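You operate a simulated robot arm through the tools that you are given. There is no shell and no other tool. Be economical: measure what you need, move in short steps, check, and stop when the job is done.

You run a simulated two-armed robot. Do the job below in one go: nothing can be reset, and whatever is moved stays where it is left.

TASK
On the worktop by the pantry door, fold the checked cloth in half.

It is judged by the outcome, as a careful person would: the job done as asked, and still so three seconds after it is handed in. It fails if anything else is knocked over, pushed out of place, dropped, spilled or broken. Flat cloth is picked up by pressing the open fingertips on it (5 to 10 N) and closing them slowly along it; thin cloth reads only 2 to 8 mm in the jaws.

THE ROBOT
Two 7-joint arms with two-finger parallel grippers on one trunk, on a base that drives. Base frame: it is fixed to the floor where the robot stands at the start and does not move with it; the origin is under the middle of the robot, x ahead of it, y to its left, z up. Lengths are in mm, angles in degrees, forces in N, time in s.
The left shoulder is at the start at [70, 134, 1176], the right one opposite. Places, roughly: worktop by the pantry door [600, 100, 900]. Payload 1.57 kg a hand.
The TCP of each hand is the grasp point between the finger pads, 30 mm short of the fingertips. In the tool frame z runs along the fingers and y along their closing line. The gripper opens to 80 mm. The fingers are 17 mm wide and 12 mm thick; the gripper's body (40 by 82 mm) begins 80 mm behind the TCP.
Orientation is that of the tool frame in the base frame, as [roll, pitch, yaw] about the fixed x, y, z axes, in that order (R = Rz(yaw) Ry(pitch) Rx(roll)). With the fingers straight down and closing along the base's y, the tool's x points along the base's -x, its y along +y and its z along -z.

THE INTERFACE
- The arms move only by the tool arm_command. It takes "left_series", "right_series" or both (then of equal length, played together; a hand with none holds still); each is a list of rows, each an object of numbers (a shift or turn left out is 0, a gripper value left out holds the last): "dx", "dy", "dz": the shift along the tool's x, y, z in units of 500 mm (1.0 is 500 mm); "ax", "ay", "az": the turn, a rotation vector about the tool's x, y, z in units of 45 degrees (1.0 is 45 degrees); "gripper": the finger opening in mm, from 0 to 80. In form: [{"dx": .., "dy": .., "dz": .., "ax": .., "ay": .., "az": .., "gripper": ..}, ...]. A call has 1 to 20 rows; each row is the pose to reach, as a shift and turn from the pose commanded when the call began, along the tool's axes at that moment. A call with a number of a shift or a turn outside -1 to 1 is refused whole. Each row takes 0.2 s and may step no farther than 50 mm and 8.6 degrees from the row before; otherwise, or with a gripper value out of range, the whole call is refused. Where a pose cannot be reached the arm comes as near as it can. A force on the tool above 40 N (or 10 N above the force at the start of the call, whichever is more), or a blocked arm, ends the call early, and 0.2 s more pass. The fingers move at their own pace (about 153 mm/s each) and stop on an object; they squeeze with about 27 N. The grip force told is the motor's: it shows also when the fingers shut on nothing. Time passes only in rows, and 0.2 s behind the last, so rows that repeat a pose let the fingers close. It gives the time, the measured TCP pose, the force on the tool (base axes), the opening and the grip force at its end, in the units of the frame above (readings bear some noise), with the torque about the TCP (base axes, N m) and any sound that the robot's microphone picked up.
- Cameras (640 x 400 px; columns grow to the right, rows downward): "scene" is now at [129, 21.2, 1394.4]; the picture's right is [0.27, -0.96, -0.00], its down [-0.65, -0.18, -0.74] and it looks along [0.71, 0.20, -0.67] (base axes); focal length 244 px, centre (320, 200). "left" rides on the left gripper at [72, 7, -122] in its tool frame; the picture's right is [-0.09, 1.00, 0.00], its down [-0.84, -0.08, -0.54] and it looks along [-0.54, -0.05, 0.84] (tool axes); focal length 238 px, centre (320, 200). "right" rides on the right gripper at [72, -7, -122] in its tool frame; the picture's right is [0.09, 1.00, 0.00], its down [-0.84, 0.08, -0.54] and it looks along [-0.54, 0.05, 0.84] (tool axes); focal length 238 px, centre (320, 200). There is no depth. A picture from a camera that has moved, and an enlarged one, comes with that camera's place and axes in the base frame and with its lens.
- camera(camera): a new picture of that camera. No time passes.
- raise_lower(by): slides the trunk up (or, below 0, down) by that many mm; the arms and the scene camera ride with it, the base frame stays. It gives what a move gives, with no picture.
- steer(legs): drives the robot by 1 to 6 legs, each [ahead, left, turn to the left] in mm, mm and degrees, along the robot's own axes; the way and the turn of a leg run together, so that a leg with both is an arc; at most 1500 mm and 180 degrees a leg. The arms and the cameras ride along, it lands a little off, and it stops where it bumps. It gives what a move gives.
- pan_tilt(pan, tilt): turns the head with the scene camera to pan (to the left, within 86 degrees either way) and tilt (down, from -29 to 69), counted from straight ahead of the robot. It gives what a move gives.
- close_up(camera, box): a new picture of the part [left, top, right, bottom] of that camera's present view, enlarged. No time passes.
- job_done(): hands the job in; it is judged then, once.

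Work in short steps. Places have to be worked out from the pictures, the camera data and where the tool is seen: move nearer, look again, correct. Check each grasp and each placing, and mend what went wrong. You have 120 turns and 88 pictures in all, those below and enlarged ones among them. Open the grippers and draw the arms clear of the work before you hand the job in, unless the task says otherwise; then end with one line.

The tools are called after "Call:" as name(argument=value, ...) on one line, values as JSON. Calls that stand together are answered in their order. arm_command: Moves the arms, as the interface text tells. Its arguments: {"type":"object","properties":{"left_series":{"type":"array","items":{"type":"object","properties":{"dx":{"type":"number"},"dy":{"type":"number"},"dz":{"type":"number"},"ax":{"type":"number"},"ay":{"type":"number"},"az":{"type":"number"},"gripper":{"type":"number"}}}},"right_series":{"type":"array","items":{"type":"object","properties":{"dx":{"type":"number"},"dy":{"type":"number"},"dz":{"type":"number"},"ax":{"type":"number"},"ay":{"type":"number"},"az":{"type":"number"},"gripper":{"type":"number"}}}}},"required":[]} The other tools are called the same way: raise_lower (by) slides the trunk up or down; steer (legs) drives the base; pan_tilt (pan, tilt) turns the head that bears the scene camera; camera (camera) takes a picture; close_up (camera, box) takes an enlarged picture of a part of a camera's view; job_done () hands the job in.

At the start:

```text
clock: 0.0
left_tcp_pos: [479.0, 191.9, 1111.2]
left_tcp_rot: [179.9, 0.0, 179.9]
left_wrist_force: [0.1, -0.2, 0.7]
left_moment: [0.0, 0.01, 0.02]
left_width: 79.7
left_grasp_force: 0.1
right_tcp_pos: [472.3, -230.5, 1062.3]
right_tcp_rot: [-179.9, 0.0, -179.9]
right_wrist_force: [-0.5, 0.1, -0.1]
right_moment: [0.03, -0.01, -0.02]
right_width: 80.0
right_grasp_force: 0.1
trunk travel left (down, up): [-750.0, 190.0]
robot x, y, heading: [-1.6, 2.0, -0.0]
head pan, tilt: [15.8, 42.4]
```

scene: 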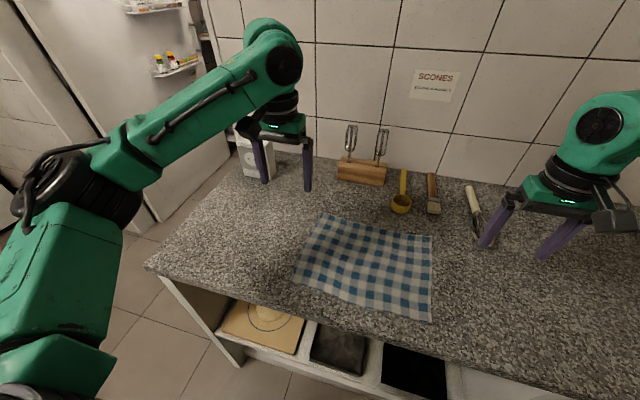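
right: 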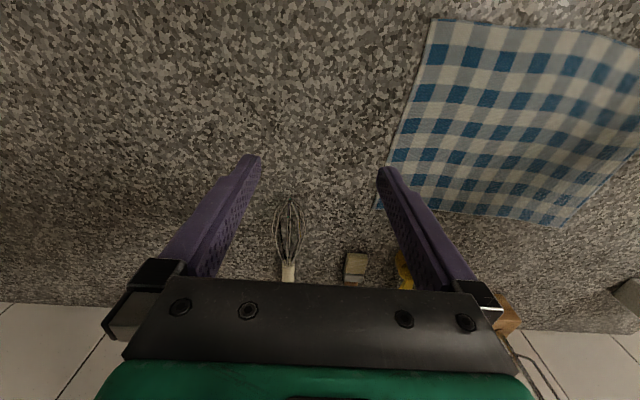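
left: 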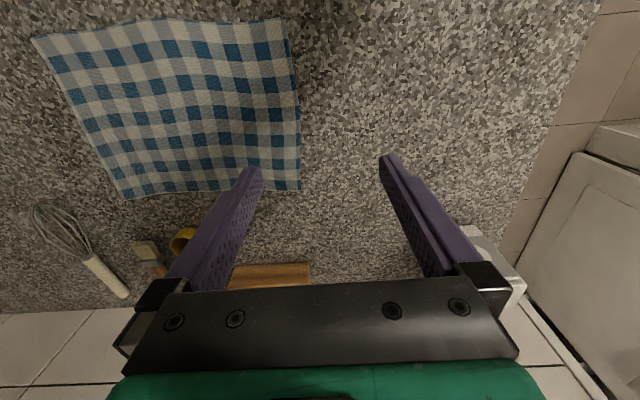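

The cloth seems to lie flat at about x 370–600, y −148 to +148. I plan to carry its near edge over to the far edge with both hands, and I'll look closer first.

Call:
close_up(camera="scene", box=[270, 190, 470, 340])

```text
2.67 times, centred on (370, 265) of scene
camera zoom: at [129.0, 21.2, 1394.4], right [0.27, -0.96, 0.0], down [-0.65, -0.18, -0.74], along [0.71, 0.2, -0.67], focal length 651 px, centre (187, 27)
```

zoom: 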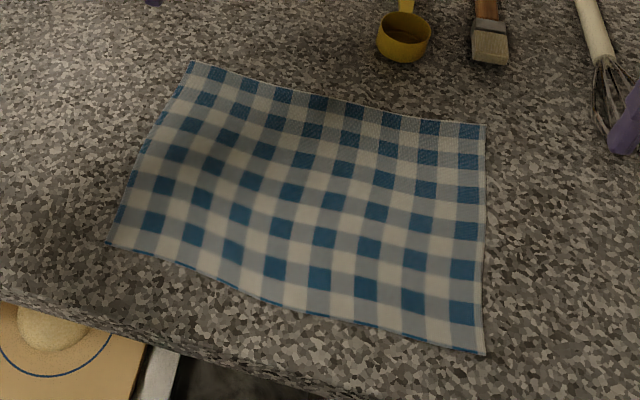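

The cloth is about 228 × 293 mm, with its near corners at roughly [379, 158] and [370, −135]. I bring both hands to just above and inside those corners, with the fingers partly closed.

Call:
arm_command(left_series=[{"dx": 0.03, "dy": -0.021, "dz": 0.05, "gripper": 30}, {"dx": 0.06, "dy": -0.043, "dz": 0.1}, {"dx": 0.09, "dy": -0.064, "dz": 0.15}, {"dx": 0.12, "dy": -0.085, "dz": 0.2}, {"dx": 0.15, "dy": -0.107, "dz": 0.25}, {"dx": 0.178, "dy": -0.128, "dz": 0.302}, {"dx": 0.178, "dy": -0.128, "dz": 0.302}], right_series=[{"dx": 0.03, "dy": 0.04, "dz": 0.034, "gripper": 30}, {"dx": 0.06, "dy": 0.08, "dz": 0.068}, {"dx": 0.09, "dy": 0.12, "dz": 0.102}, {"dx": 0.12, "dy": 0.16, "dz": 0.136}, {"dx": 0.15, "dy": 0.2, "dz": 0.17}, {"dx": 0.1766, "dy": 0.245, "dz": 0.2046}, {"dx": 0.1766, "dy": 0.245, "dz": 0.2046}])

Call:
camera(camera="scene")

Call:
camera(camera="left")

Call:
camera(camera="right")

```text
clock: 1.6
left_tcp_pos: [391.4, 126.6, 958.1]
left_tcp_rot: [-180.0, 0.0, -180.0]
left_wrist_force: [-0.8, -0.1, -0.2]
left_moment: [-0.01, 0.02, 0.01]
left_width: 30.0
left_grasp_force: 0.0
right_tcp_pos: [385.0, -109.9, 958.7]
right_tcp_rot: [-180.0, 0.0, -179.9]
right_wrist_force: [0.4, 1.1, 0.5]
right_moment: [0.02, 0.03, -0.03]
right_width: 30.2
right_grasp_force: 0.0
trunk travel left (down, up): [-750.0, 190.0]
robot x, y, heading: [-0.6, -1.7, -0.1]
head pan, tilt: [15.8, 42.4]
```

```text
83 pictures are left
camera scene: at [129.0, 20.8, 1394.4], right [0.27, -0.96, 0.0], down [-0.65, -0.18, -0.74], along [0.71, 0.2, -0.67], focal length 244 px, centre (320, 200)
```

scene: 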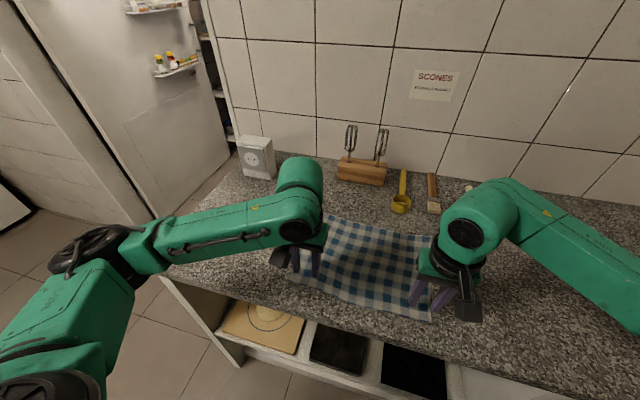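

```text
82 pictures are left
camera left: at [319.7, 133.4, 1080.4], right [0.09, 1.0, 0.0], down [0.84, -0.08, 0.54], along [0.54, -0.05, -0.84], focal length 238 px, centre (320, 200)
```

left: 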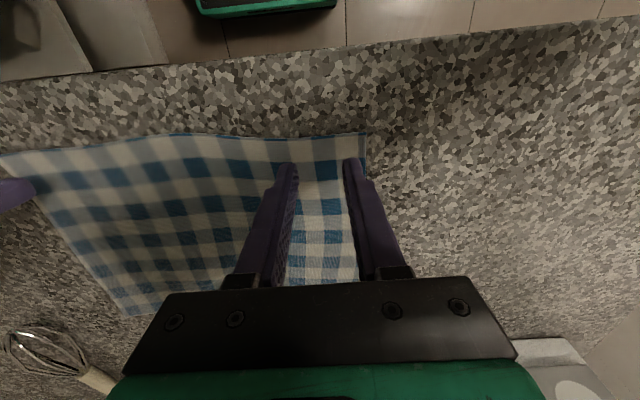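

```text
81 pictures are left
camera right: at [312.3, -115.7, 1078.9], right [-0.09, 1.0, 0.0], down [0.84, 0.08, 0.54], along [0.54, 0.05, -0.84], focal length 238 px, centre (320, 200)
```

right: 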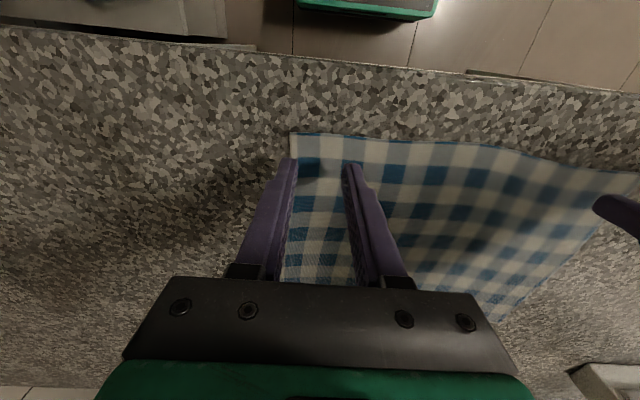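

The left corner reads about [378, 164] and the right one [369, −133], so both hands are well placed. I lower both by 24 mm, shifting the left a little outward.

Call:
arm_command(left_series=[{"dy": 0.01, "dz": 0.02}, {"dy": 0.01, "dz": 0.036}, {"dy": 0.01, "dz": 0.048}, {"dy": 0.01, "dz": 0.048}], right_series=[{"dz": 0.02}, {"dz": 0.036}, {"dz": 0.048}, {"dz": 0.048}])

```text
clock: 2.6
left_tcp_pos: [391.9, 131.9, 934.3]
left_tcp_rot: [180.0, -0.1, -180.0]
left_wrist_force: [0.2, -0.7, 0.4]
left_moment: [0.02, 0.02, 0.02]
left_width: 29.8
left_grasp_force: 0.1
right_tcp_pos: [384.6, -109.4, 936.0]
right_tcp_rot: [-179.9, 0.0, 180.0]
right_wrist_force: [-0.4, 0.2, 0.4]
right_moment: [0.04, -0.02, 0.01]
right_width: 30.0
right_grasp_force: 0.0
trunk travel left (down, up): [-750.0, 190.0]
robot x, y, heading: [1.5, -1.9, -0.1]
head pan, tilt: [15.8, 42.4]
```

No contact yet; I go down a further 4 mm on the left and 5 mm on the right.

Call:
arm_command(left_series=[{"dz": 0.004}, {"dz": 0.008}, {"dz": 0.008}], right_series=[{"dz": 0.005}, {"dz": 0.01}, {"dz": 0.01}])

```text
clock: 3.4
left_tcp_pos: [390.4, 132.2, 933.0]
left_tcp_rot: [-179.9, 0.0, -180.0]
left_wrist_force: [-0.3, -0.4, 3.1]
left_moment: [0.03, -0.01, 0.0]
left_width: 30.0
left_grasp_force: 0.0
right_tcp_pos: [383.5, -109.6, 931.3]
right_tcp_rot: [179.9, 0.1, -180.0]
right_wrist_force: [1.5, 0.7, 8.1]
right_moment: [-0.07, -0.02, -0.01]
right_width: 30.2
right_grasp_force: 0.1
trunk travel left (down, up): [-750.0, 190.0]
robot x, y, heading: [0.2, -0.5, -0.1]
head pan, tilt: [15.8, 42.4]
```

The right presses with 8 N and the left with 3 N, so I press the left 1.5 mm more. Then I close both slowly.

Call:
arm_command(left_series=[{"dz": 0.003}, {"dz": 0.003}, {"dz": 0.003, "gripper": 27}, {"dz": 0.003, "gripper": 24}, {"dz": 0.003, "gripper": 21}, {"dz": 0.003, "gripper": 18}, {"dz": 0.003, "gripper": 15}, {"dz": 0.003, "gripper": 12}, {"dz": 0.003, "gripper": 9}, {"dz": 0.003, "gripper": 6}, {"dz": 0.003, "gripper": 3}, {"dz": 0.003, "gripper": 0}, {"dz": 0.003}, {"dz": 0.003}], right_series=[{"dz": 0}, {"dz": 0}, {"gripper": 27}, {"gripper": 24}, {"gripper": 21}, {"gripper": 18}, {"gripper": 15}, {"gripper": 12}, {"gripper": 9}, {"gripper": 6}, {"gripper": 3}, {"gripper": 0}, {"dz": 0}, {"dz": 0}])

Call:
camera(camera="left")

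Call:
camera(camera="right")

```text
clock: 6.4
left_tcp_pos: [388.8, 131.3, 931.7]
left_tcp_rot: [-179.9, 0.2, -179.9]
left_wrist_force: [0.4, 2.7, 24.9]
left_moment: [0.09, 0.08, 0.01]
left_width: 2.2
left_grasp_force: 23.3
right_tcp_pos: [381.5, -110.0, 931.2]
right_tcp_rot: [-180.0, 0.2, -180.0]
right_wrist_force: [0.4, -0.1, 2.9]
right_moment: [-0.03, 0.01, 0.0]
right_width: 0.1
right_grasp_force: 21.2
trunk travel left (down, up): [-750.0, 190.0]
robot x, y, heading: [4.7, 4.0, 0.1]
head pan, tilt: [15.8, 42.4]
```

```text
80 pictures are left
camera left: at [316.8, 138.9, 1053.2], right [0.09, 1.0, 0.0], down [0.84, -0.08, 0.54], along [0.54, -0.05, -0.84], focal length 238 px, centre (320, 200)
```

left: 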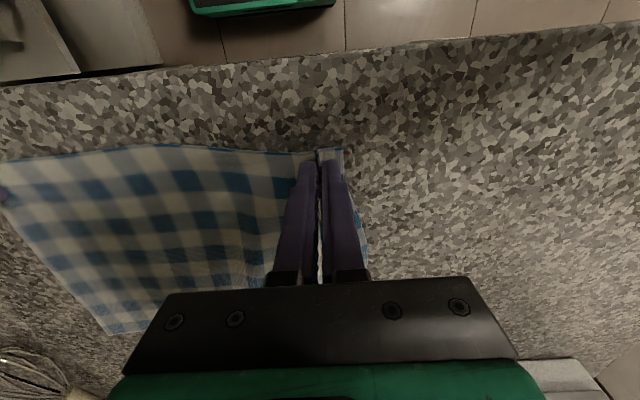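

```text
79 pictures are left
camera right: at [309.2, -115.6, 1052.5], right [-0.09, 1.0, 0.0], down [0.84, 0.08, 0.54], along [0.54, 0.05, -0.84], focal length 238 px, centre (320, 200)
```

right: 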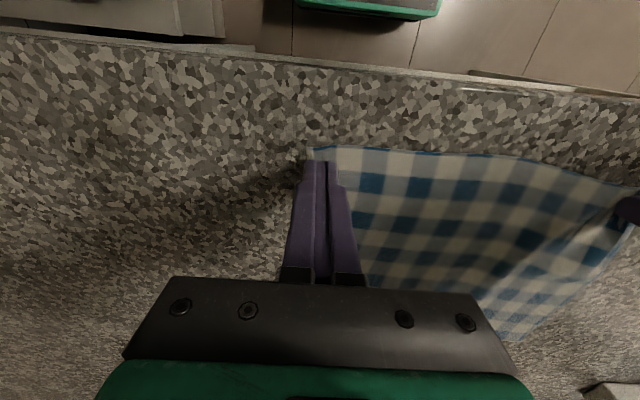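

The left has the cloth (2.2 mm) but the right closed on nothing (0.1 mm). I ease the left up slightly, then raise and open the right and look.

Call:
arm_command(left_series=[{"dz": -0.003}, {"dz": -0.005}, {"dz": -0.005}, {"dz": -0.005}], right_series=[{"dz": -0.01}, {"dz": -0.02}, {"dz": -0.03, "gripper": 30}, {"dz": -0.03}])

Call:
camera(camera="right")

```text
clock: 7.4
left_tcp_pos: [389.8, 132.2, 933.3]
left_tcp_rot: [-179.9, 0.0, -180.0]
left_wrist_force: [0.3, 0.6, -0.6]
left_moment: [0.01, -0.02, -0.02]
left_width: 2.1
left_grasp_force: 24.1
right_tcp_pos: [383.3, -109.5, 945.5]
right_tcp_rot: [-179.9, -0.1, 180.0]
right_wrist_force: [-0.4, 0.3, 0.2]
right_moment: [0.01, -0.01, 0.03]
right_width: 29.7
right_grasp_force: 0.0
trunk travel left (down, up): [-750.0, 190.0]
robot x, y, heading: [1.8, 0.8, -0.1]
head pan, tilt: [15.8, 42.4]
```

```text
78 pictures are left
camera right: at [312.2, -114.4, 1067.0], right [-0.09, 1.0, 0.0], down [0.84, 0.08, 0.54], along [0.54, 0.05, -0.84], focal length 238 px, centre (320, 200)
```

right: 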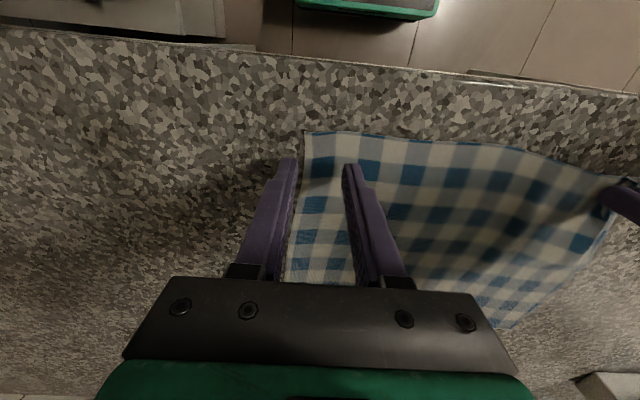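

The right corner is now at about [363, −121]. I shift the right hand 16 mm inward and lower it, pressing a bit harder than before.

Call:
arm_command(right_series=[{"dy": 0.032, "dx": 0.008}, {"dy": 0.032, "dx": 0.008, "dz": 0.015}, {"dy": 0.032, "dx": 0.008, "dz": 0.026}, {"dy": 0.032, "dx": 0.008, "dz": 0.031}, {"dy": 0.032, "dx": 0.008, "dz": 0.031}])

```text
clock: 8.6
left_tcp_pos: [390.3, 132.8, 933.4]
left_tcp_rot: [-179.9, -0.1, -180.0]
left_wrist_force: [0.0, -0.1, -0.4]
left_moment: [-0.04, 0.01, 0.01]
left_width: 2.2
left_grasp_force: 24.3
right_tcp_pos: [379.9, -91.9, 931.6]
right_tcp_rot: [-179.9, 0.2, -180.0]
right_wrist_force: [1.2, -0.2, 8.2]
right_moment: [-0.08, -0.03, 0.0]
right_width: 30.2
right_grasp_force: 0.6
trunk travel left (down, up): [-750.0, 190.0]
robot x, y, heading: [1.0, 0.6, -0.4]
head pan, tilt: [15.8, 42.4]
```

Contact is 8 N. I close slowly, pressing another 1 mm as I go.

Call:
arm_command(right_series=[{"dz": 0.001, "gripper": 27}, {"dz": 0.002, "gripper": 24}, {"dz": 0.002, "gripper": 21}, {"dz": 0.002, "gripper": 18}, {"dz": 0.002, "gripper": 15}, {"dz": 0.002, "gripper": 12}, {"dz": 0.002, "gripper": 9}, {"dz": 0.002, "gripper": 6}, {"dz": 0.002, "gripper": 3}, {"dz": 0.002, "gripper": 0}, {"dz": 0.002}, {"dz": 0.002}])

Call:
camera(camera="right")

```text
clock: 11.2
left_tcp_pos: [388.3, 131.4, 933.5]
left_tcp_rot: [-179.8, 0.1, 180.0]
left_wrist_force: [1.2, -3.3, 0.1]
left_moment: [-0.14, 0.01, 0.01]
left_width: 1.9
left_grasp_force: 24.1
right_tcp_pos: [377.6, -92.1, 931.8]
right_tcp_rot: [-180.0, 0.1, 180.0]
right_wrist_force: [1.3, 2.6, 28.3]
right_moment: [0.02, 0.03, -0.07]
right_width: 2.2
right_grasp_force: 24.4
trunk travel left (down, up): [-750.0, 190.0]
robot x, y, heading: [0.5, 3.5, -0.0]
head pan, tilt: [15.8, 42.4]
```

```text
77 pictures are left
camera right: at [305.6, -98.0, 1052.0], right [-0.09, 1.0, 0.0], down [0.83, 0.08, 0.54], along [0.54, 0.05, -0.84], focal length 238 px, centre (320, 200)
```

right: 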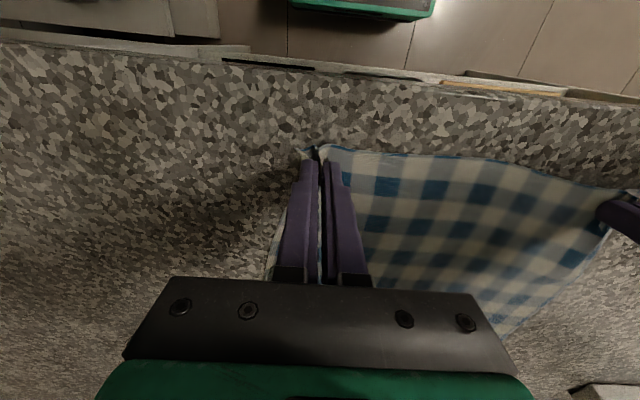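

Both hands hold cloth (about 2 mm each). I lift both 60 mm with a small move forward, then check.

Call:
arm_command(left_series=[{"dz": -0.03}, {"dz": -0.06, "dx": -0.01}, {"dz": -0.09, "dx": -0.03}, {"dz": -0.12, "dx": -0.05}, {"dz": -0.12, "dx": -0.05}], right_series=[{"dz": -0.03}, {"dz": -0.06, "dx": -0.01}, {"dz": -0.09, "dx": -0.03}, {"dz": -0.12, "dx": -0.05}, {"dz": -0.12, "dx": -0.05}])

Call:
camera(camera="scene")

```text
clock: 12.4
left_tcp_pos: [414.4, 132.6, 992.0]
left_tcp_rot: [-180.0, 0.0, 179.9]
left_wrist_force: [-0.9, -3.3, 0.2]
left_moment: [-0.12, 0.0, 0.02]
left_width: 2.1
left_grasp_force: 23.5
right_tcp_pos: [406.0, -92.7, 991.4]
right_tcp_rot: [-180.0, 0.0, -180.0]
right_wrist_force: [0.5, 3.6, 0.7]
right_moment: [0.12, -0.02, 0.04]
right_width: 1.8
right_grasp_force: 23.1
trunk travel left (down, up): [-750.0, 190.0]
robot x, y, heading: [-0.0, 1.0, 0.3]
head pan, tilt: [15.8, 42.4]
```

```text
76 pictures are left
camera scene: at [128.5, 21.3, 1394.4], right [0.27, -0.96, 0.0], down [-0.65, -0.18, -0.74], along [0.71, 0.2, -0.67], focal length 244 px, centre (320, 200)
```

scene: 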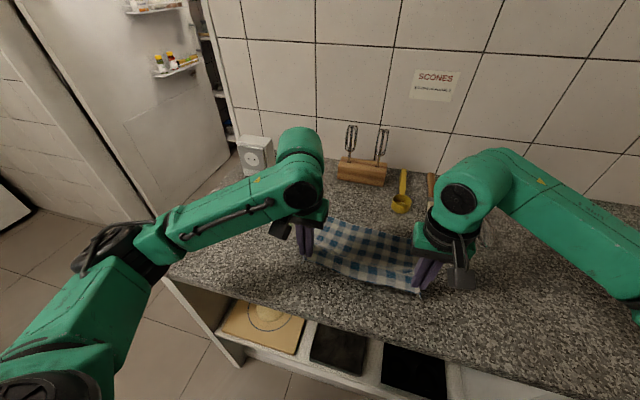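

The near edge is up and held evenly. I carry both hands along an arc over the fold line and stop above the far half, easing the sideways tension slightly.

Call:
arm_command(left_series=[{"dx": -0.025, "dz": -0.02, "dy": -0.001}, {"dx": -0.05, "dz": -0.04, "dy": -0.002}, {"dx": -0.085, "dz": -0.05, "dy": -0.003}, {"dx": -0.12, "dz": -0.056, "dy": -0.004}, {"dx": -0.155, "dz": -0.056, "dy": -0.005}, {"dx": -0.19, "dz": -0.05, "dy": -0.005}, {"dx": -0.22, "dz": -0.035, "dy": -0.005}, {"dx": -0.25, "dz": -0.01, "dy": -0.005}, {"dx": -0.27, "dz": 0.01, "dy": -0.005}, {"dx": -0.27, "dz": 0.01, "dy": -0.005}], right_series=[{"dx": -0.025, "dz": -0.02, "dy": 0.001}, {"dx": -0.05, "dz": -0.04, "dy": 0.002}, {"dx": -0.085, "dz": -0.05, "dy": 0.003}, {"dx": -0.12, "dz": -0.056, "dy": 0.004}, {"dx": -0.155, "dz": -0.056, "dy": 0.005}, {"dx": -0.19, "dz": -0.05, "dy": 0.005}, {"dx": -0.22, "dz": -0.035, "dy": 0.005}, {"dx": -0.25, "dz": -0.01, "dy": 0.005}, {"dx": -0.27, "dz": 0.01, "dy": 0.005}, {"dx": -0.27, "dz": 0.01, "dy": 0.005}])

Call:
camera(camera="scene")

Call:
camera(camera="left")

Call:
camera(camera="right")

```text
clock: 14.6
left_tcp_pos: [550.7, 130.6, 987.5]
left_tcp_rot: [179.9, -0.1, 179.9]
left_wrist_force: [-0.6, -0.4, -0.1]
left_moment: [-0.06, 0.01, 0.03]
left_width: 1.9
left_grasp_force: 22.8
right_tcp_pos: [539.5, -89.7, 983.7]
right_tcp_rot: [180.0, 0.0, 179.9]
right_wrist_force: [0.0, 1.2, 0.7]
right_moment: [-0.01, 0.02, 0.03]
right_width: 1.9
right_grasp_force: 23.8
trunk travel left (down, up): [-750.0, 190.0]
robot x, y, heading: [0.5, -5.6, -0.1]
head pan, tilt: [15.8, 42.4]
```

```text
75 pictures are left
camera scene: at [128.5, 21.2, 1394.4], right [0.27, -0.96, 0.0], down [-0.65, -0.18, -0.74], along [0.71, 0.2, -0.67], focal length 244 px, centre (320, 200)
```

scene: 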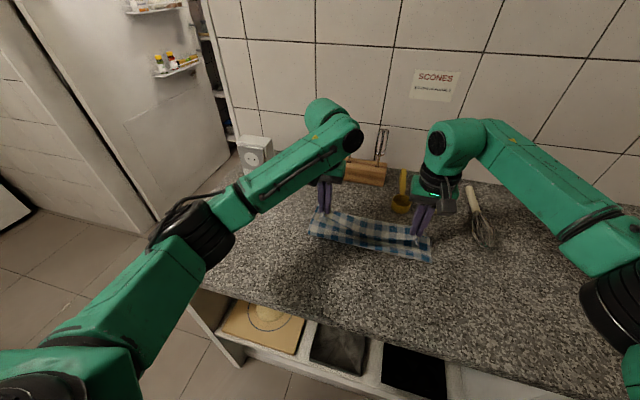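

```text
74 pictures are left
camera left: at [478.3, 136.5, 1109.9], right [0.09, 1.0, 0.0], down [0.84, -0.08, 0.54], along [0.54, -0.05, -0.84], focal length 238 px, centre (320, 200)
```

left: 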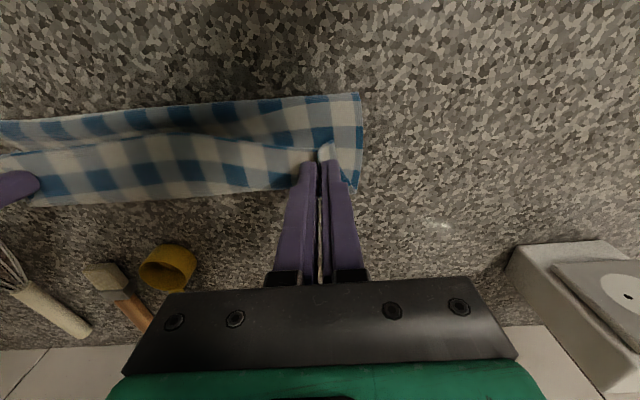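

```text
73 pictures are left
camera right: at [467.1, -95.8, 1105.4], right [-0.09, 1.0, 0.0], down [0.84, 0.08, 0.54], along [0.54, 0.05, -0.84], focal length 238 px, centre (320, 200)
```

right: 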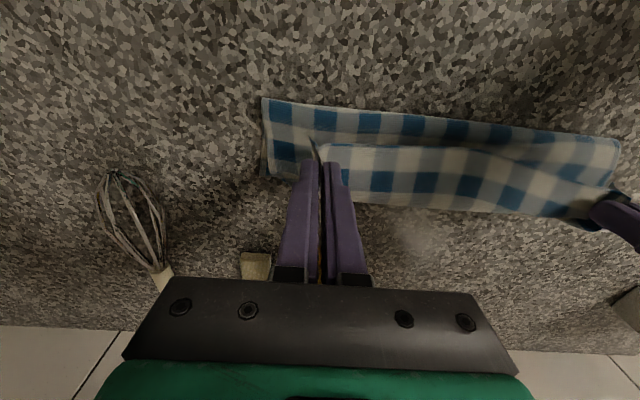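

The fold is forming, with the far edge near x≈600 on the left and 580–590 on the right. I move forward 27 mm and 7 mm to the right while lowering to about 20 mm above the table, then look again.

Call:
arm_command(left_series=[{"dx": -0.02, "dz": 0.02, "dy": -0.007}, {"dx": -0.04, "dz": 0.045, "dy": -0.014}, {"dx": -0.054, "dz": 0.07, "dy": -0.014}, {"dx": -0.054, "dz": 0.07, "dy": -0.014}], right_series=[{"dx": -0.02, "dz": 0.02, "dy": -0.007}, {"dx": -0.04, "dz": 0.045, "dy": -0.014}, {"dx": -0.054, "dz": 0.067, "dy": -0.014}, {"dx": -0.054, "dz": 0.067, "dy": -0.014}])

Call:
close_up(camera="scene", box=[290, 150, 490, 275])

Call:
camera(camera="left")

Call:
camera(camera="right")

```text
clock: 15.6
left_tcp_pos: [578.9, 122.0, 951.4]
left_tcp_rot: [180.0, 0.0, -180.0]
left_wrist_force: [0.1, -0.4, -0.5]
left_moment: [-0.01, -0.01, 0.02]
left_width: 2.1
left_grasp_force: 23.8
right_tcp_pos: [567.0, -96.4, 950.8]
right_tcp_rot: [-180.0, 0.0, -179.9]
right_wrist_force: [0.6, 0.7, 0.1]
right_moment: [0.01, 0.02, 0.02]
right_width: 2.0
right_grasp_force: 23.5
trunk travel left (down, up): [-750.0, 190.0]
robot x, y, heading: [2.2, 3.1, 0.0]
head pan, tilt: [15.8, 42.4]
```

```text
3.20 times, centred on (390, 212) of scene
camera zoom: at [128.9, 21.1, 1394.4], right [0.27, -0.96, 0.0], down [-0.65, -0.18, -0.74], along [0.71, 0.2, -0.67], focal length 781 px, centre (96, 160)
```

zoom: 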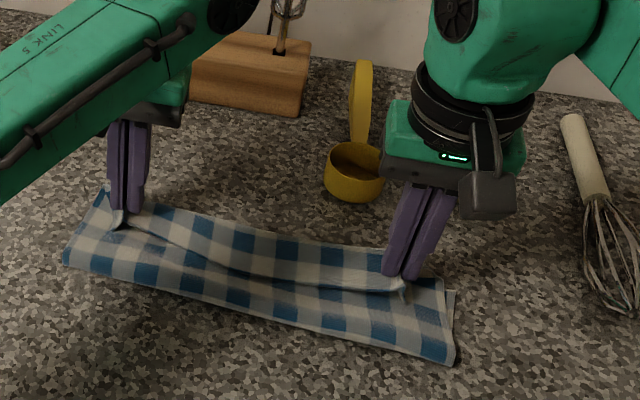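

```text
71 pictures are left
camera left: at [506.4, 129.9, 1073.6], right [0.09, 1.0, 0.0], down [0.84, -0.08, 0.54], along [0.54, -0.05, -0.84], focal length 238 px, centre (320, 200)
```

left: 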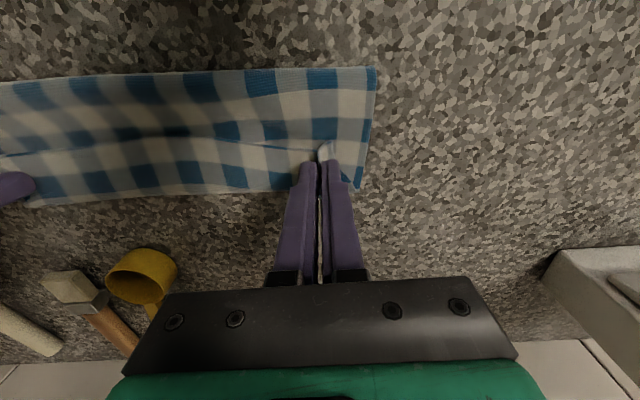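

```text
70 pictures are left
camera right: at [494.6, -102.4, 1071.6], right [-0.09, 1.0, 0.0], down [0.84, 0.08, 0.54], along [0.54, 0.05, -0.84], focal length 238 px, centre (320, 200)
```

right: 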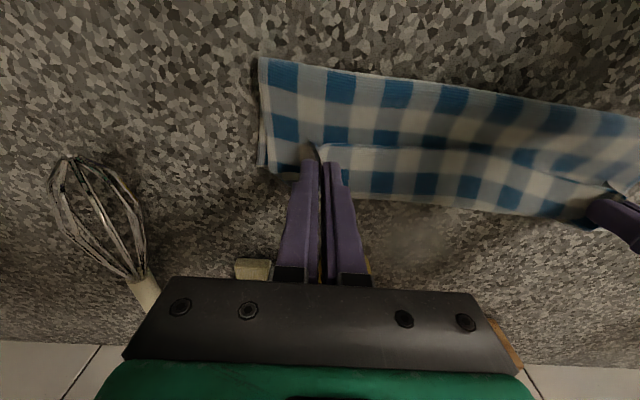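

I want to understand the layers before setting down, so I take enlarged views.

Call:
close_up(camera="right", box=[230, 40, 430, 220])

Call:
close_up(camera="left", box=[200, 50, 400, 220])

```text
2.22 times, centred on (330, 130) of right
camera zoom: at [494.6, -102.4, 1071.6], right [-0.09, 1.0, 0.0], down [0.84, 0.08, 0.54], along [0.54, 0.05, -0.84], focal length 530 px, centre (298, 356)
```

zoom: 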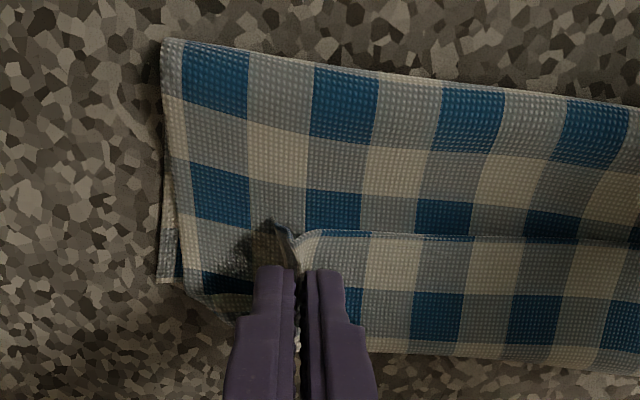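

```text
2.35 times, centred on (300, 135) of left
camera zoom: at [506.4, 129.9, 1073.6], right [0.09, 1.0, 0.0], down [0.84, -0.08, 0.54], along [0.54, -0.05, -0.84], focal length 561 px, centre (367, 353)
```

zoom: 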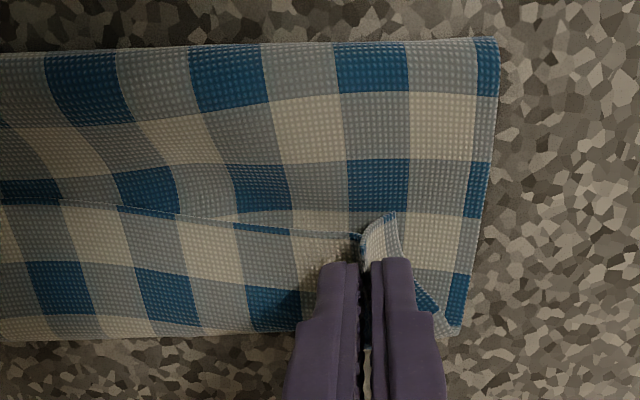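

The hem still points back towards the robot: the slack has curled forward from the fingers and made a Z-fold. I raise the hands to pull the flap taut before laying it down again.

Call:
arm_command(left_series=[{"dx": 0.01, "dz": -0.05}, {"dx": 0.025, "dz": -0.1}, {"dx": 0.03, "dz": -0.15}, {"dx": 0.03, "dz": -0.18}, {"dx": 0.03, "dz": -0.18}], right_series=[{"dx": 0.01, "dz": -0.05}, {"dx": 0.025, "dz": -0.1}, {"dx": 0.03, "dz": -0.15}, {"dx": 0.03, "dz": -0.18}, {"dx": 0.03, "dz": -0.18}])

Call:
close_up(camera="scene", box=[290, 150, 490, 275])

Call:
camera(camera="right")

```text
clock: 16.8
left_tcp_pos: [562.5, 123.6, 1041.7]
left_tcp_rot: [180.0, -0.2, -179.9]
left_wrist_force: [-0.1, 0.8, -1.5]
left_moment: [0.0, 0.03, -0.02]
left_width: 2.1
left_grasp_force: 24.1
right_tcp_pos: [551.9, -97.3, 1041.0]
right_tcp_rot: [180.0, 0.0, -180.0]
right_wrist_force: [-0.5, -0.3, -0.3]
right_moment: [0.0, 0.03, 0.03]
right_width: 2.0
right_grasp_force: 23.5
trunk travel left (down, up): [-750.0, 190.0]
robot x, y, heading: [-1.2, 1.0, -0.1]
head pan, tilt: [15.8, 42.4]
```

```text
3.20 times, centred on (390, 212) of scene
camera zoom: at [129.4, 21.1, 1394.3], right [0.27, -0.96, 0.0], down [-0.65, -0.18, -0.74], along [0.71, 0.2, -0.67], focal length 781 px, centre (96, 160)
```

zoom: 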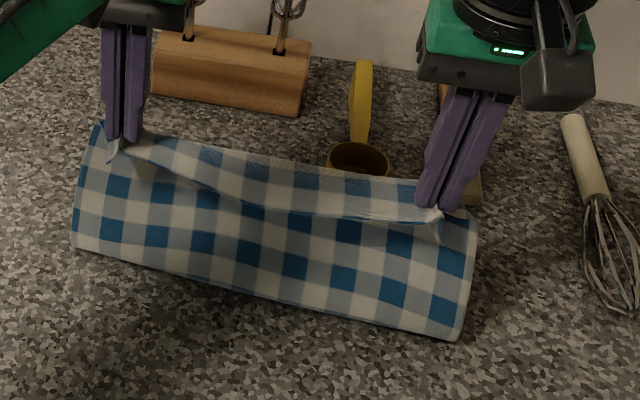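

```text
66 pictures are left
camera right: at [479.5, -102.9, 1162.8], right [-0.09, 1.0, 0.0], down [0.84, 0.08, 0.54], along [0.54, 0.05, -0.84], focal length 238 px, centre (320, 200)
```

right: 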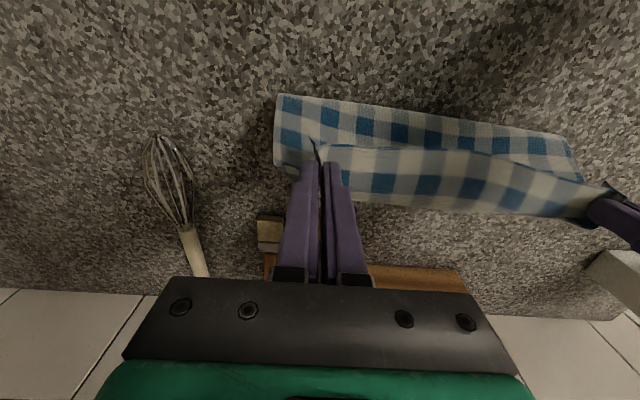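

The hem keeps curling back because the fingers point straight down. I try tilting both hands by about 40° so the fingers point back under the flap, which should make the cloth leave the pinch downward and backward.

Call:
arm_command(left_series=[{"ay": 0.18}, {"ay": 0.36}, {"ay": 0.54}, {"ay": 0.72}, {"ay": 0.9}, {"ay": 0.9}], right_series=[{"ay": 0.18}, {"ay": 0.36}, {"ay": 0.54}, {"ay": 0.72}, {"ay": 0.9}, {"ay": 0.9}])

Call:
camera(camera="scene")

```text
clock: 18.2
left_tcp_pos: [460.5, 119.1, 1035.3]
left_tcp_rot: [-179.9, -39.0, 179.8]
left_wrist_force: [0.6, -1.1, -0.5]
left_moment: [-0.04, -0.01, 0.06]
left_width: 1.7
left_grasp_force: 23.3
left hand out of reach, approached as far as the arm can: row 3, 4, 5, 6
right_tcp_pos: [525.8, -91.0, 1036.8]
right_tcp_rot: [-179.9, -18.9, 179.7]
right_wrist_force: [-0.8, 1.3, 0.3]
right_moment: [0.02, -0.01, -0.02]
right_width: 1.8
right_grasp_force: 23.9
right hand out of reach, approached as far as the arm can: row 2, 3, 4, 5, 6
trunk travel left (down, up): [-750.0, 190.0]
robot x, y, heading: [2.1, -0.3, -0.1]
head pan, tilt: [15.8, 42.4]
```

```text
65 pictures are left
camera scene: at [128.5, 22.1, 1394.4], right [0.27, -0.96, 0.0], down [-0.65, -0.18, -0.74], along [0.71, 0.2, -0.67], focal length 244 px, centre (320, 200)
```

scene: 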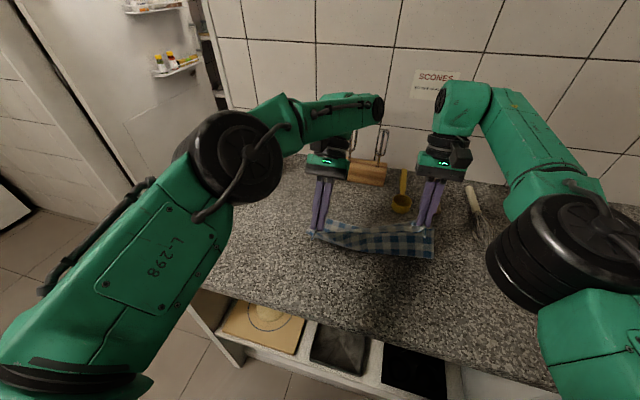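

The tilt is out of reach here: the left hand slid back to x 460 and the right only tilted 19°. I'll bring the hands back toward the start side and try a different grasp orientation; first I make one small step back to learn the commanded state.

Call:
arm_command(left_series=[{"dx": 0.061, "dz": 0.051, "ay": 0}], right_series=[{"dx": 0.061, "dz": 0.051, "ay": 0}])

```text
clock: 18.6
left_tcp_pos: [422.2, 117.1, 1035.3]
left_tcp_rot: [179.8, -40.4, -179.9]
left_wrist_force: [1.5, -2.8, -0.4]
left_moment: [-0.05, -0.06, 0.07]
left_width: 2.0
left_grasp_force: 23.6
right_tcp_pos: [487.7, -91.7, 1023.9]
right_tcp_rot: [-179.9, -18.7, 179.4]
right_wrist_force: [-2.6, 3.1, 0.2]
right_moment: [0.06, -0.01, -0.01]
right_width: 1.9
right_grasp_force: 23.3
trunk travel left (down, up): [-750.0, 190.0]
robot x, y, heading: [-2.4, -2.5, 0.0]
head pan, tilt: [15.8, 42.4]
```

The command state is clipped to the real pose, so this is safe. I return both hands to vertical, about 30 mm above the near-edge area, unrolling the cloth.

Call:
arm_command(left_series=[{"dx": -0.004, "dy": 0.005, "dz": 0.02, "ay": -0.18}, {"dx": -0.01, "dy": 0.01, "dz": 0.045, "ay": -0.36}, {"dx": -0.016, "dy": 0.016, "dz": 0.075, "ay": -0.54}, {"dx": -0.022, "dy": 0.022, "dz": 0.105, "ay": -0.72}, {"dx": -0.028, "dy": 0.028, "dz": 0.133, "ay": -0.895}, {"dx": -0.028, "dy": 0.028, "dz": 0.133, "ay": -0.895}], right_series=[{"dx": 0.03, "dz": 0.036, "ay": -0.08}, {"dx": 0.062, "dz": 0.072, "ay": -0.16}, {"dx": 0.094, "dz": 0.108, "ay": -0.24}, {"dx": 0.126, "dz": 0.144, "ay": -0.33}, {"dx": 0.157, "dz": 0.18, "ay": -0.416}, {"dx": 0.157, "dz": 0.18, "ay": -0.416}])

Call:
camera(camera="scene")

```text
clock: 20.0
left_tcp_pos: [390.4, 130.8, 974.9]
left_tcp_rot: [-180.0, -0.3, -179.9]
left_wrist_force: [0.8, 0.0, -0.7]
left_moment: [0.01, 0.04, 0.02]
left_width: 2.2
left_grasp_force: 23.6
right_tcp_pos: [384.6, -91.0, 964.9]
right_tcp_rot: [-179.8, -0.3, 179.5]
right_wrist_force: [0.4, -0.5, 0.0]
right_moment: [0.01, -0.02, 0.01]
right_width: 2.3
right_grasp_force: 23.2
trunk travel left (down, up): [-750.0, 190.0]
robot x, y, heading: [0.8, 1.0, -0.1]
head pan, tilt: [15.8, 42.4]
```

```text
64 pictures are left
camera scene: at [130.3, 21.1, 1394.2], right [0.27, -0.96, 0.0], down [-0.65, -0.18, -0.74], along [0.71, 0.2, -0.68], focal length 244 px, centre (320, 200)
```

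scene: 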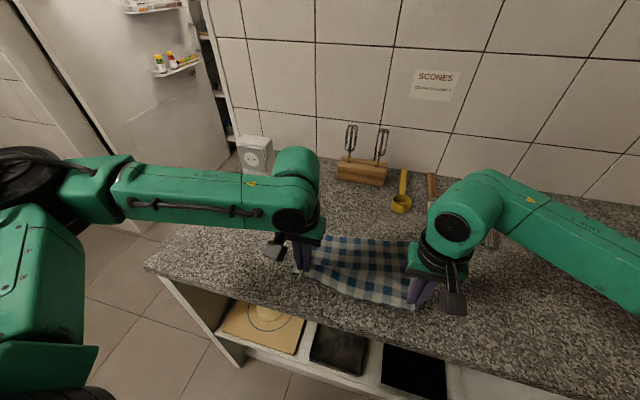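

The cloth came back and its far edge is now nearer, at about x 545, which helps reach. I lower both hands, pulling back 12 mm to straighten the cloth, and release with the fingertips on the table.

Call:
arm_command(left_series=[{"dz": 0.04, "dx": 0.01}, {"dz": 0.07, "dx": 0.02}, {"dz": 0.086, "dx": 0.024}, {"dz": 0.086, "dx": 0.024}, {"dz": 0.086, "dx": 0.024, "gripper": 10}, {"dz": 0.086, "dx": 0.024, "gripper": 20}, {"dz": 0.086, "dx": 0.024, "gripper": 30}, {"dz": 0.086, "dx": 0.024, "gripper": 40}, {"dz": 0.086, "dx": 0.024}], right_series=[{"dz": 0.03, "dx": 0.01}, {"dz": 0.05, "dx": 0.02}, {"dz": 0.066, "dx": 0.024}, {"dz": 0.066, "dx": 0.024}, {"dz": 0.066, "dx": 0.024, "gripper": 10}, {"dz": 0.066, "dx": 0.024, "gripper": 20}, {"dz": 0.066, "dx": 0.024, "gripper": 30}, {"dz": 0.066, "dx": 0.024, "gripper": 40}, {"dz": 0.066, "dx": 0.024}])

Call:
camera(camera="left")

Call:
camera(camera="right")

```text
clock: 22.0
left_tcp_pos: [376.1, 130.3, 934.2]
left_tcp_rot: [179.9, -0.3, 179.9]
left_wrist_force: [0.8, 0.0, 0.3]
left_moment: [-0.01, 0.01, 0.0]
left_width: 40.0
left_grasp_force: 0.1
right_tcp_pos: [371.7, -88.7, 932.7]
right_tcp_rot: [-179.8, -0.1, 179.6]
right_wrist_force: [0.1, 0.1, -1.5]
right_moment: [-0.02, -0.02, 0.0]
right_width: 40.1
right_grasp_force: 0.0
trunk travel left (down, up): [-750.0, 190.0]
robot x, y, heading: [0.6, -1.5, 0.1]
head pan, tilt: [15.8, 42.4]
```

```text
63 pictures are left
camera left: at [305.4, 138.2, 1056.1], right [0.09, 1.0, 0.0], down [0.84, -0.08, 0.54], along [0.54, -0.05, -0.84], focal length 238 px, centre (320, 200)
```

left: 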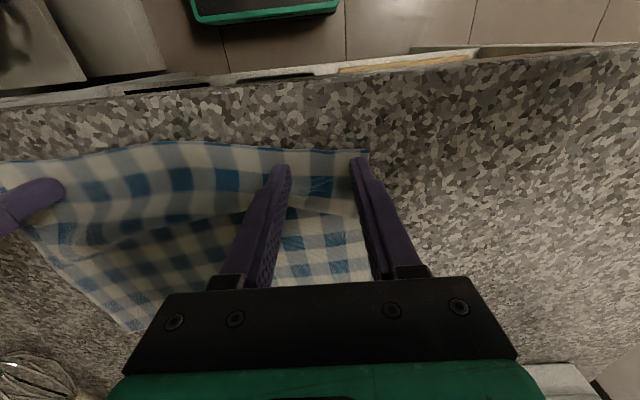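

```text
62 pictures are left
camera right: at [299.7, -94.1, 1054.3], right [-0.09, 1.0, 0.0], down [0.84, 0.07, 0.54], along [0.54, 0.05, -0.84], focal length 238 px, centre (320, 200)
```

right: 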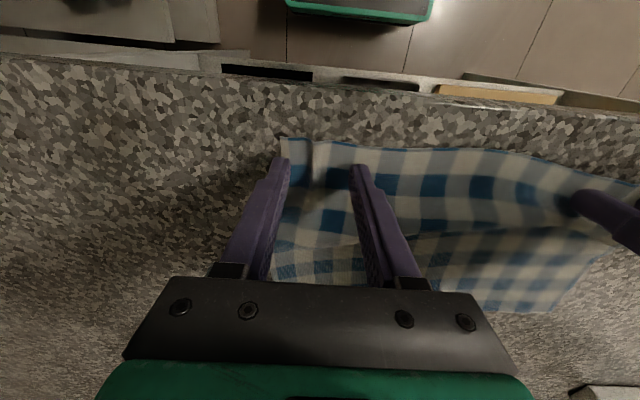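

Released, but there is a wrinkle across the middle. I raise both hands 70 mm while tilting them 45° so the wrist is toward the robot, and view the cloth.

Call:
arm_command(left_series=[{"dz": -0.04}, {"dz": -0.08, "ay": -0.17}, {"dz": -0.12, "ay": -0.34}, {"dz": -0.14, "ay": -0.51}, {"dz": -0.14, "ay": -0.68}, {"dz": -0.14, "ay": -0.85}, {"dz": -0.14, "ay": -1.0}, {"dz": -0.14, "ay": -1.0}], right_series=[{"dz": -0.04}, {"dz": -0.08, "ay": -0.17}, {"dz": -0.12, "ay": -0.34}, {"dz": -0.14, "ay": -0.51}, {"dz": -0.14, "ay": -0.68}, {"dz": -0.14, "ay": -0.85}, {"dz": -0.14, "ay": -1.0}, {"dz": -0.14, "ay": -1.0}])

Call:
camera(camera="scene")

Call:
camera(camera="left")

```text
clock: 23.8
left_tcp_pos: [408.1, 99.3, 998.1]
left_tcp_rot: [177.6, 30.9, 172.5]
left_wrist_force: [0.5, 0.1, -0.2]
left_moment: [0.03, -0.09, 0.02]
left_width: 40.2
left_grasp_force: 0.0
left hand out of reach, approached as far as the arm can: row 3, 4, 5, 6, 7, 8
right_tcp_pos: [372.1, -88.6, 1003.0]
right_tcp_rot: [-179.9, 45.1, 179.7]
right_wrist_force: [0.0, 0.1, -0.1]
right_moment: [0.03, 0.0, 0.02]
right_width: 40.2
right_grasp_force: 0.0
trunk travel left (down, up): [-750.0, 190.0]
robot x, y, heading: [-2.2, -1.5, -0.2]
head pan, tilt: [15.8, 42.4]
```

```text
61 pictures are left
camera scene: at [128.1, 21.1, 1394.5], right [0.27, -0.96, 0.0], down [-0.65, -0.18, -0.74], along [0.71, 0.2, -0.67], focal length 244 px, centre (320, 200)
```

scene: 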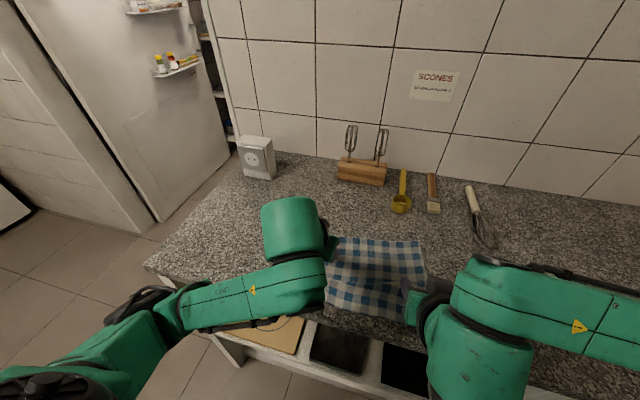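

```text
60 pictures are left
camera left: at [285.8, 117.6, 1065.9], right [0.19, 0.98, 0.08], down [0.42, -0.16, 0.89], along [0.89, -0.13, -0.44], focal length 238 px, centre (320, 200)
```

left: 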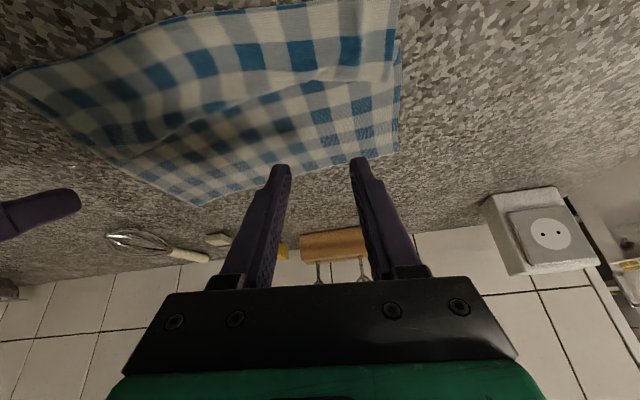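

The right tilts 45° but the left only about 31°. Driving forward during the fold could give me tilt room at the far side, so I look down to see the clearance between base and counter.

Call:
pan_tilt(pan=0, tilt=69)

Call:
camera(camera="scene")

```text
clock: 24.7
left_tcp_pos: [409.4, 98.2, 997.5]
left_tcp_rot: [177.8, 30.8, 172.4]
left_wrist_force: [0.3, -0.3, 0.0]
left_moment: [-0.01, 0.02, 0.0]
left_width: 39.9
left_grasp_force: 0.0
right_tcp_pos: [373.5, -88.2, 1003.2]
right_tcp_rot: [-179.8, 44.9, 179.7]
right_wrist_force: [-0.2, -0.4, 0.3]
right_moment: [0.02, -0.02, -0.03]
right_width: 39.9
right_grasp_force: 0.0
trunk travel left (down, up): [-750.0, 190.0]
robot x, y, heading: [-2.0, 0.9, -0.3]
head pan, tilt: [0.0, 68.8]
```

```text
59 pictures are left
camera scene: at [104.8, -1.6, 1361.8], right [0.0, -1.0, 0.0], down [-0.93, 0.0, -0.36], along [0.36, 0.0, -0.93], focal length 244 px, centre (320, 200)
```

scene: 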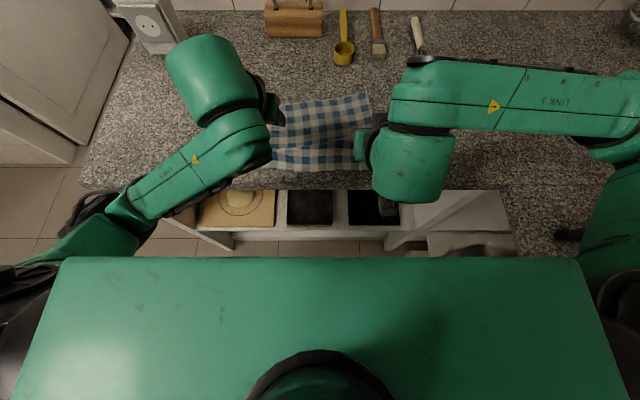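

The torso front is well behind the counter edge (x≈315), so driving about 110 mm forward looks plausible. First I set both hands upright again.

Call:
arm_command(left_series=[{"ay": 0.172, "az": -0.037}, {"ay": 0.344, "az": -0.074}, {"ay": 0.516, "az": -0.111}, {"ay": 0.689, "az": -0.149}, {"ay": 0.689, "az": -0.149}, {"ay": 0.689, "az": -0.149}, {"ay": 0.689, "az": -0.149}], right_series=[{"ay": 0.17}, {"ay": 0.34}, {"ay": 0.51}, {"ay": 0.68}, {"ay": 0.85}, {"ay": 1.0}, {"ay": 1.0}])

Call:
steer(legs=[[60, 0, 0]])

Call:
camera(camera="scene")

```text
clock: 26.3
left_tcp_pos: [407.8, 97.7, 996.2]
left_tcp_rot: [179.8, -0.1, 179.9]
left_wrist_force: [0.0, -0.5, 0.2]
left_moment: [0.04, 0.02, 0.0]
left_width: 40.2
left_grasp_force: 0.0
right_tcp_pos: [373.0, -89.5, 1003.0]
right_tcp_rot: [-180.0, -0.3, 179.8]
right_wrist_force: [0.5, -0.4, 0.2]
right_moment: [-0.02, 0.0, 0.0]
right_width: 40.0
right_grasp_force: 0.1
trunk travel left (down, up): [-750.0, 190.0]
robot x, y, heading: [-0.3, -2.4, -0.1]
head pan, tilt: [0.0, 68.8]
```

```text
clock: 27.3
left_tcp_pos: [464.5, 96.9, 998.0]
left_tcp_rot: [179.9, 0.0, 179.9]
left_wrist_force: [-0.9, -0.1, 0.1]
left_moment: [0.02, -0.03, -0.01]
left_width: 40.1
left_grasp_force: 0.1
right_tcp_pos: [430.9, -90.2, 1004.6]
right_tcp_rot: [-179.9, 0.1, 179.6]
right_wrist_force: [0.1, -0.5, 0.6]
right_moment: [0.01, -0.04, 0.01]
right_width: 39.9
right_grasp_force: 0.0
trunk travel left (down, up): [-750.0, 190.0]
robot x, y, heading: [60.7, 1.0, 0.0]
head pan, tilt: [0.0, 68.8]
```

```text
58 pictures are left
camera scene: at [160.3, -1.5, 1362.1], right [0.0, -1.0, 0.0], down [-0.93, 0.0, -0.36], along [0.36, 0.0, -0.93], focal length 244 px, centre (320, 200)
```

scene: 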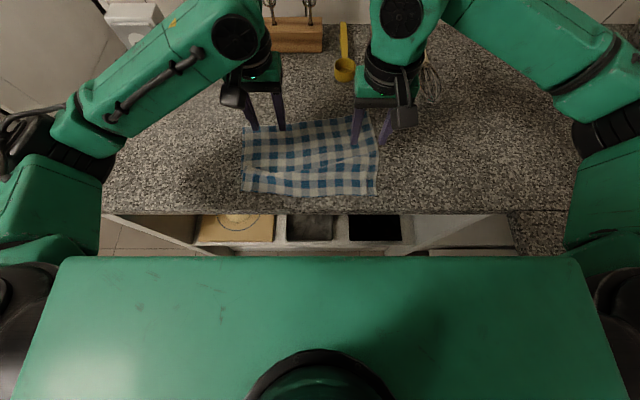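

It drove 60 mm freely; I go 50 mm more.

Call:
steer(legs=[[50, 0, 0]])

Call:
camera(camera="scene")

```text
clock: 28.2
left_tcp_pos: [511.9, 97.6, 997.3]
left_tcp_rot: [179.9, 0.1, 179.9]
left_wrist_force: [-0.8, 0.0, 0.4]
left_moment: [0.01, 0.0, 0.02]
left_width: 40.1
left_grasp_force: 0.0
right_tcp_pos: [476.4, -88.6, 1005.1]
right_tcp_rot: [-179.9, 0.1, 179.6]
right_wrist_force: [-0.2, -0.1, -0.4]
right_moment: [0.01, -0.02, 0.01]
right_width: 40.1
right_grasp_force: 0.2
trunk travel left (down, up): [-750.0, 190.0]
robot x, y, heading: [106.0, -1.7, -0.1]
head pan, tilt: [0.0, 68.8]
```

```text
57 pictures are left
camera scene: at [207.1, -1.5, 1362.3], right [0.0, -1.0, 0.0], down [-0.93, 0.0, -0.37], along [0.37, 0.0, -0.93], focal length 244 px, centre (320, 200)
```

scene: 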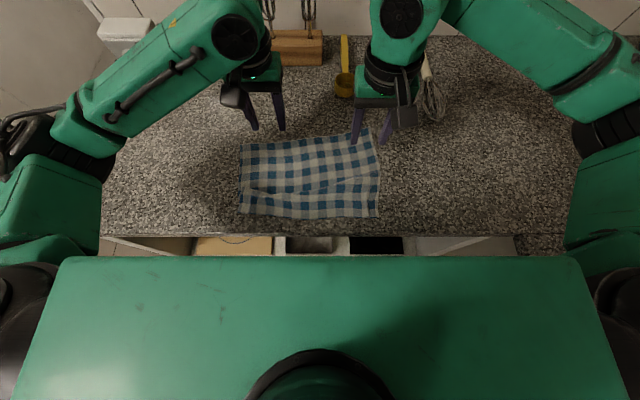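

Now the base is about 103 mm ahead with a good overhead view. I enlarge the cloth.

Call:
close_up(camera="scene", box=[220, 120, 400, 232])

```text
3.56 times, centred on (310, 176) of scene
camera zoom: at [207.1, -1.5, 1362.3], right [0.0, -1.0, 0.0], down [-0.93, 0.0, -0.37], along [0.37, 0.0, -0.93], focal length 868 px, centre (356, 285)
```

zoom: 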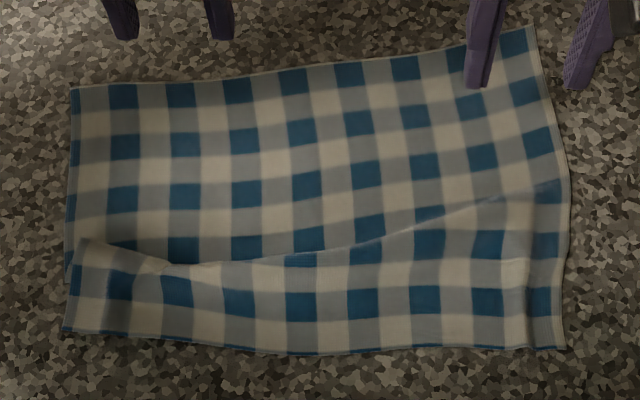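

The near-left part overlaps the rest by about 30 mm (a diagonal crease). I'll pull the far-left corner (≈[525, 178]) forward to flatten it, so the left hand goes over [512, 150].

Call:
arm_command(left_series=[{"dy": 0.05, "dz": 0.03, "gripper": 30}, {"dy": 0.105, "dz": 0.06}, {"dy": 0.105, "dz": 0.1}, {"dy": 0.105, "dz": 0.12}, {"dy": 0.105, "dz": 0.128}, {"dy": 0.105, "dz": 0.132}, {"dy": 0.105, "dz": 0.132}])

```text
clock: 29.8
left_tcp_pos: [516.2, 150.8, 932.7]
left_tcp_rot: [179.9, 0.0, 179.9]
left_wrist_force: [0.9, 0.7, 6.2]
left_moment: [-0.02, -0.05, -0.01]
left_width: 30.0
left_grasp_force: 0.0
right_tcp_pos: [479.7, -88.6, 1003.8]
right_tcp_rot: [-180.0, -0.2, 179.7]
right_wrist_force: [0.0, -0.1, -0.5]
right_moment: [0.02, -0.01, -0.03]
right_width: 39.8
right_grasp_force: 0.2
trunk travel left (down, up): [-750.0, 190.0]
robot x, y, heading: [105.1, 1.8, -0.2]
head pan, tilt: [0.0, 68.8]
```

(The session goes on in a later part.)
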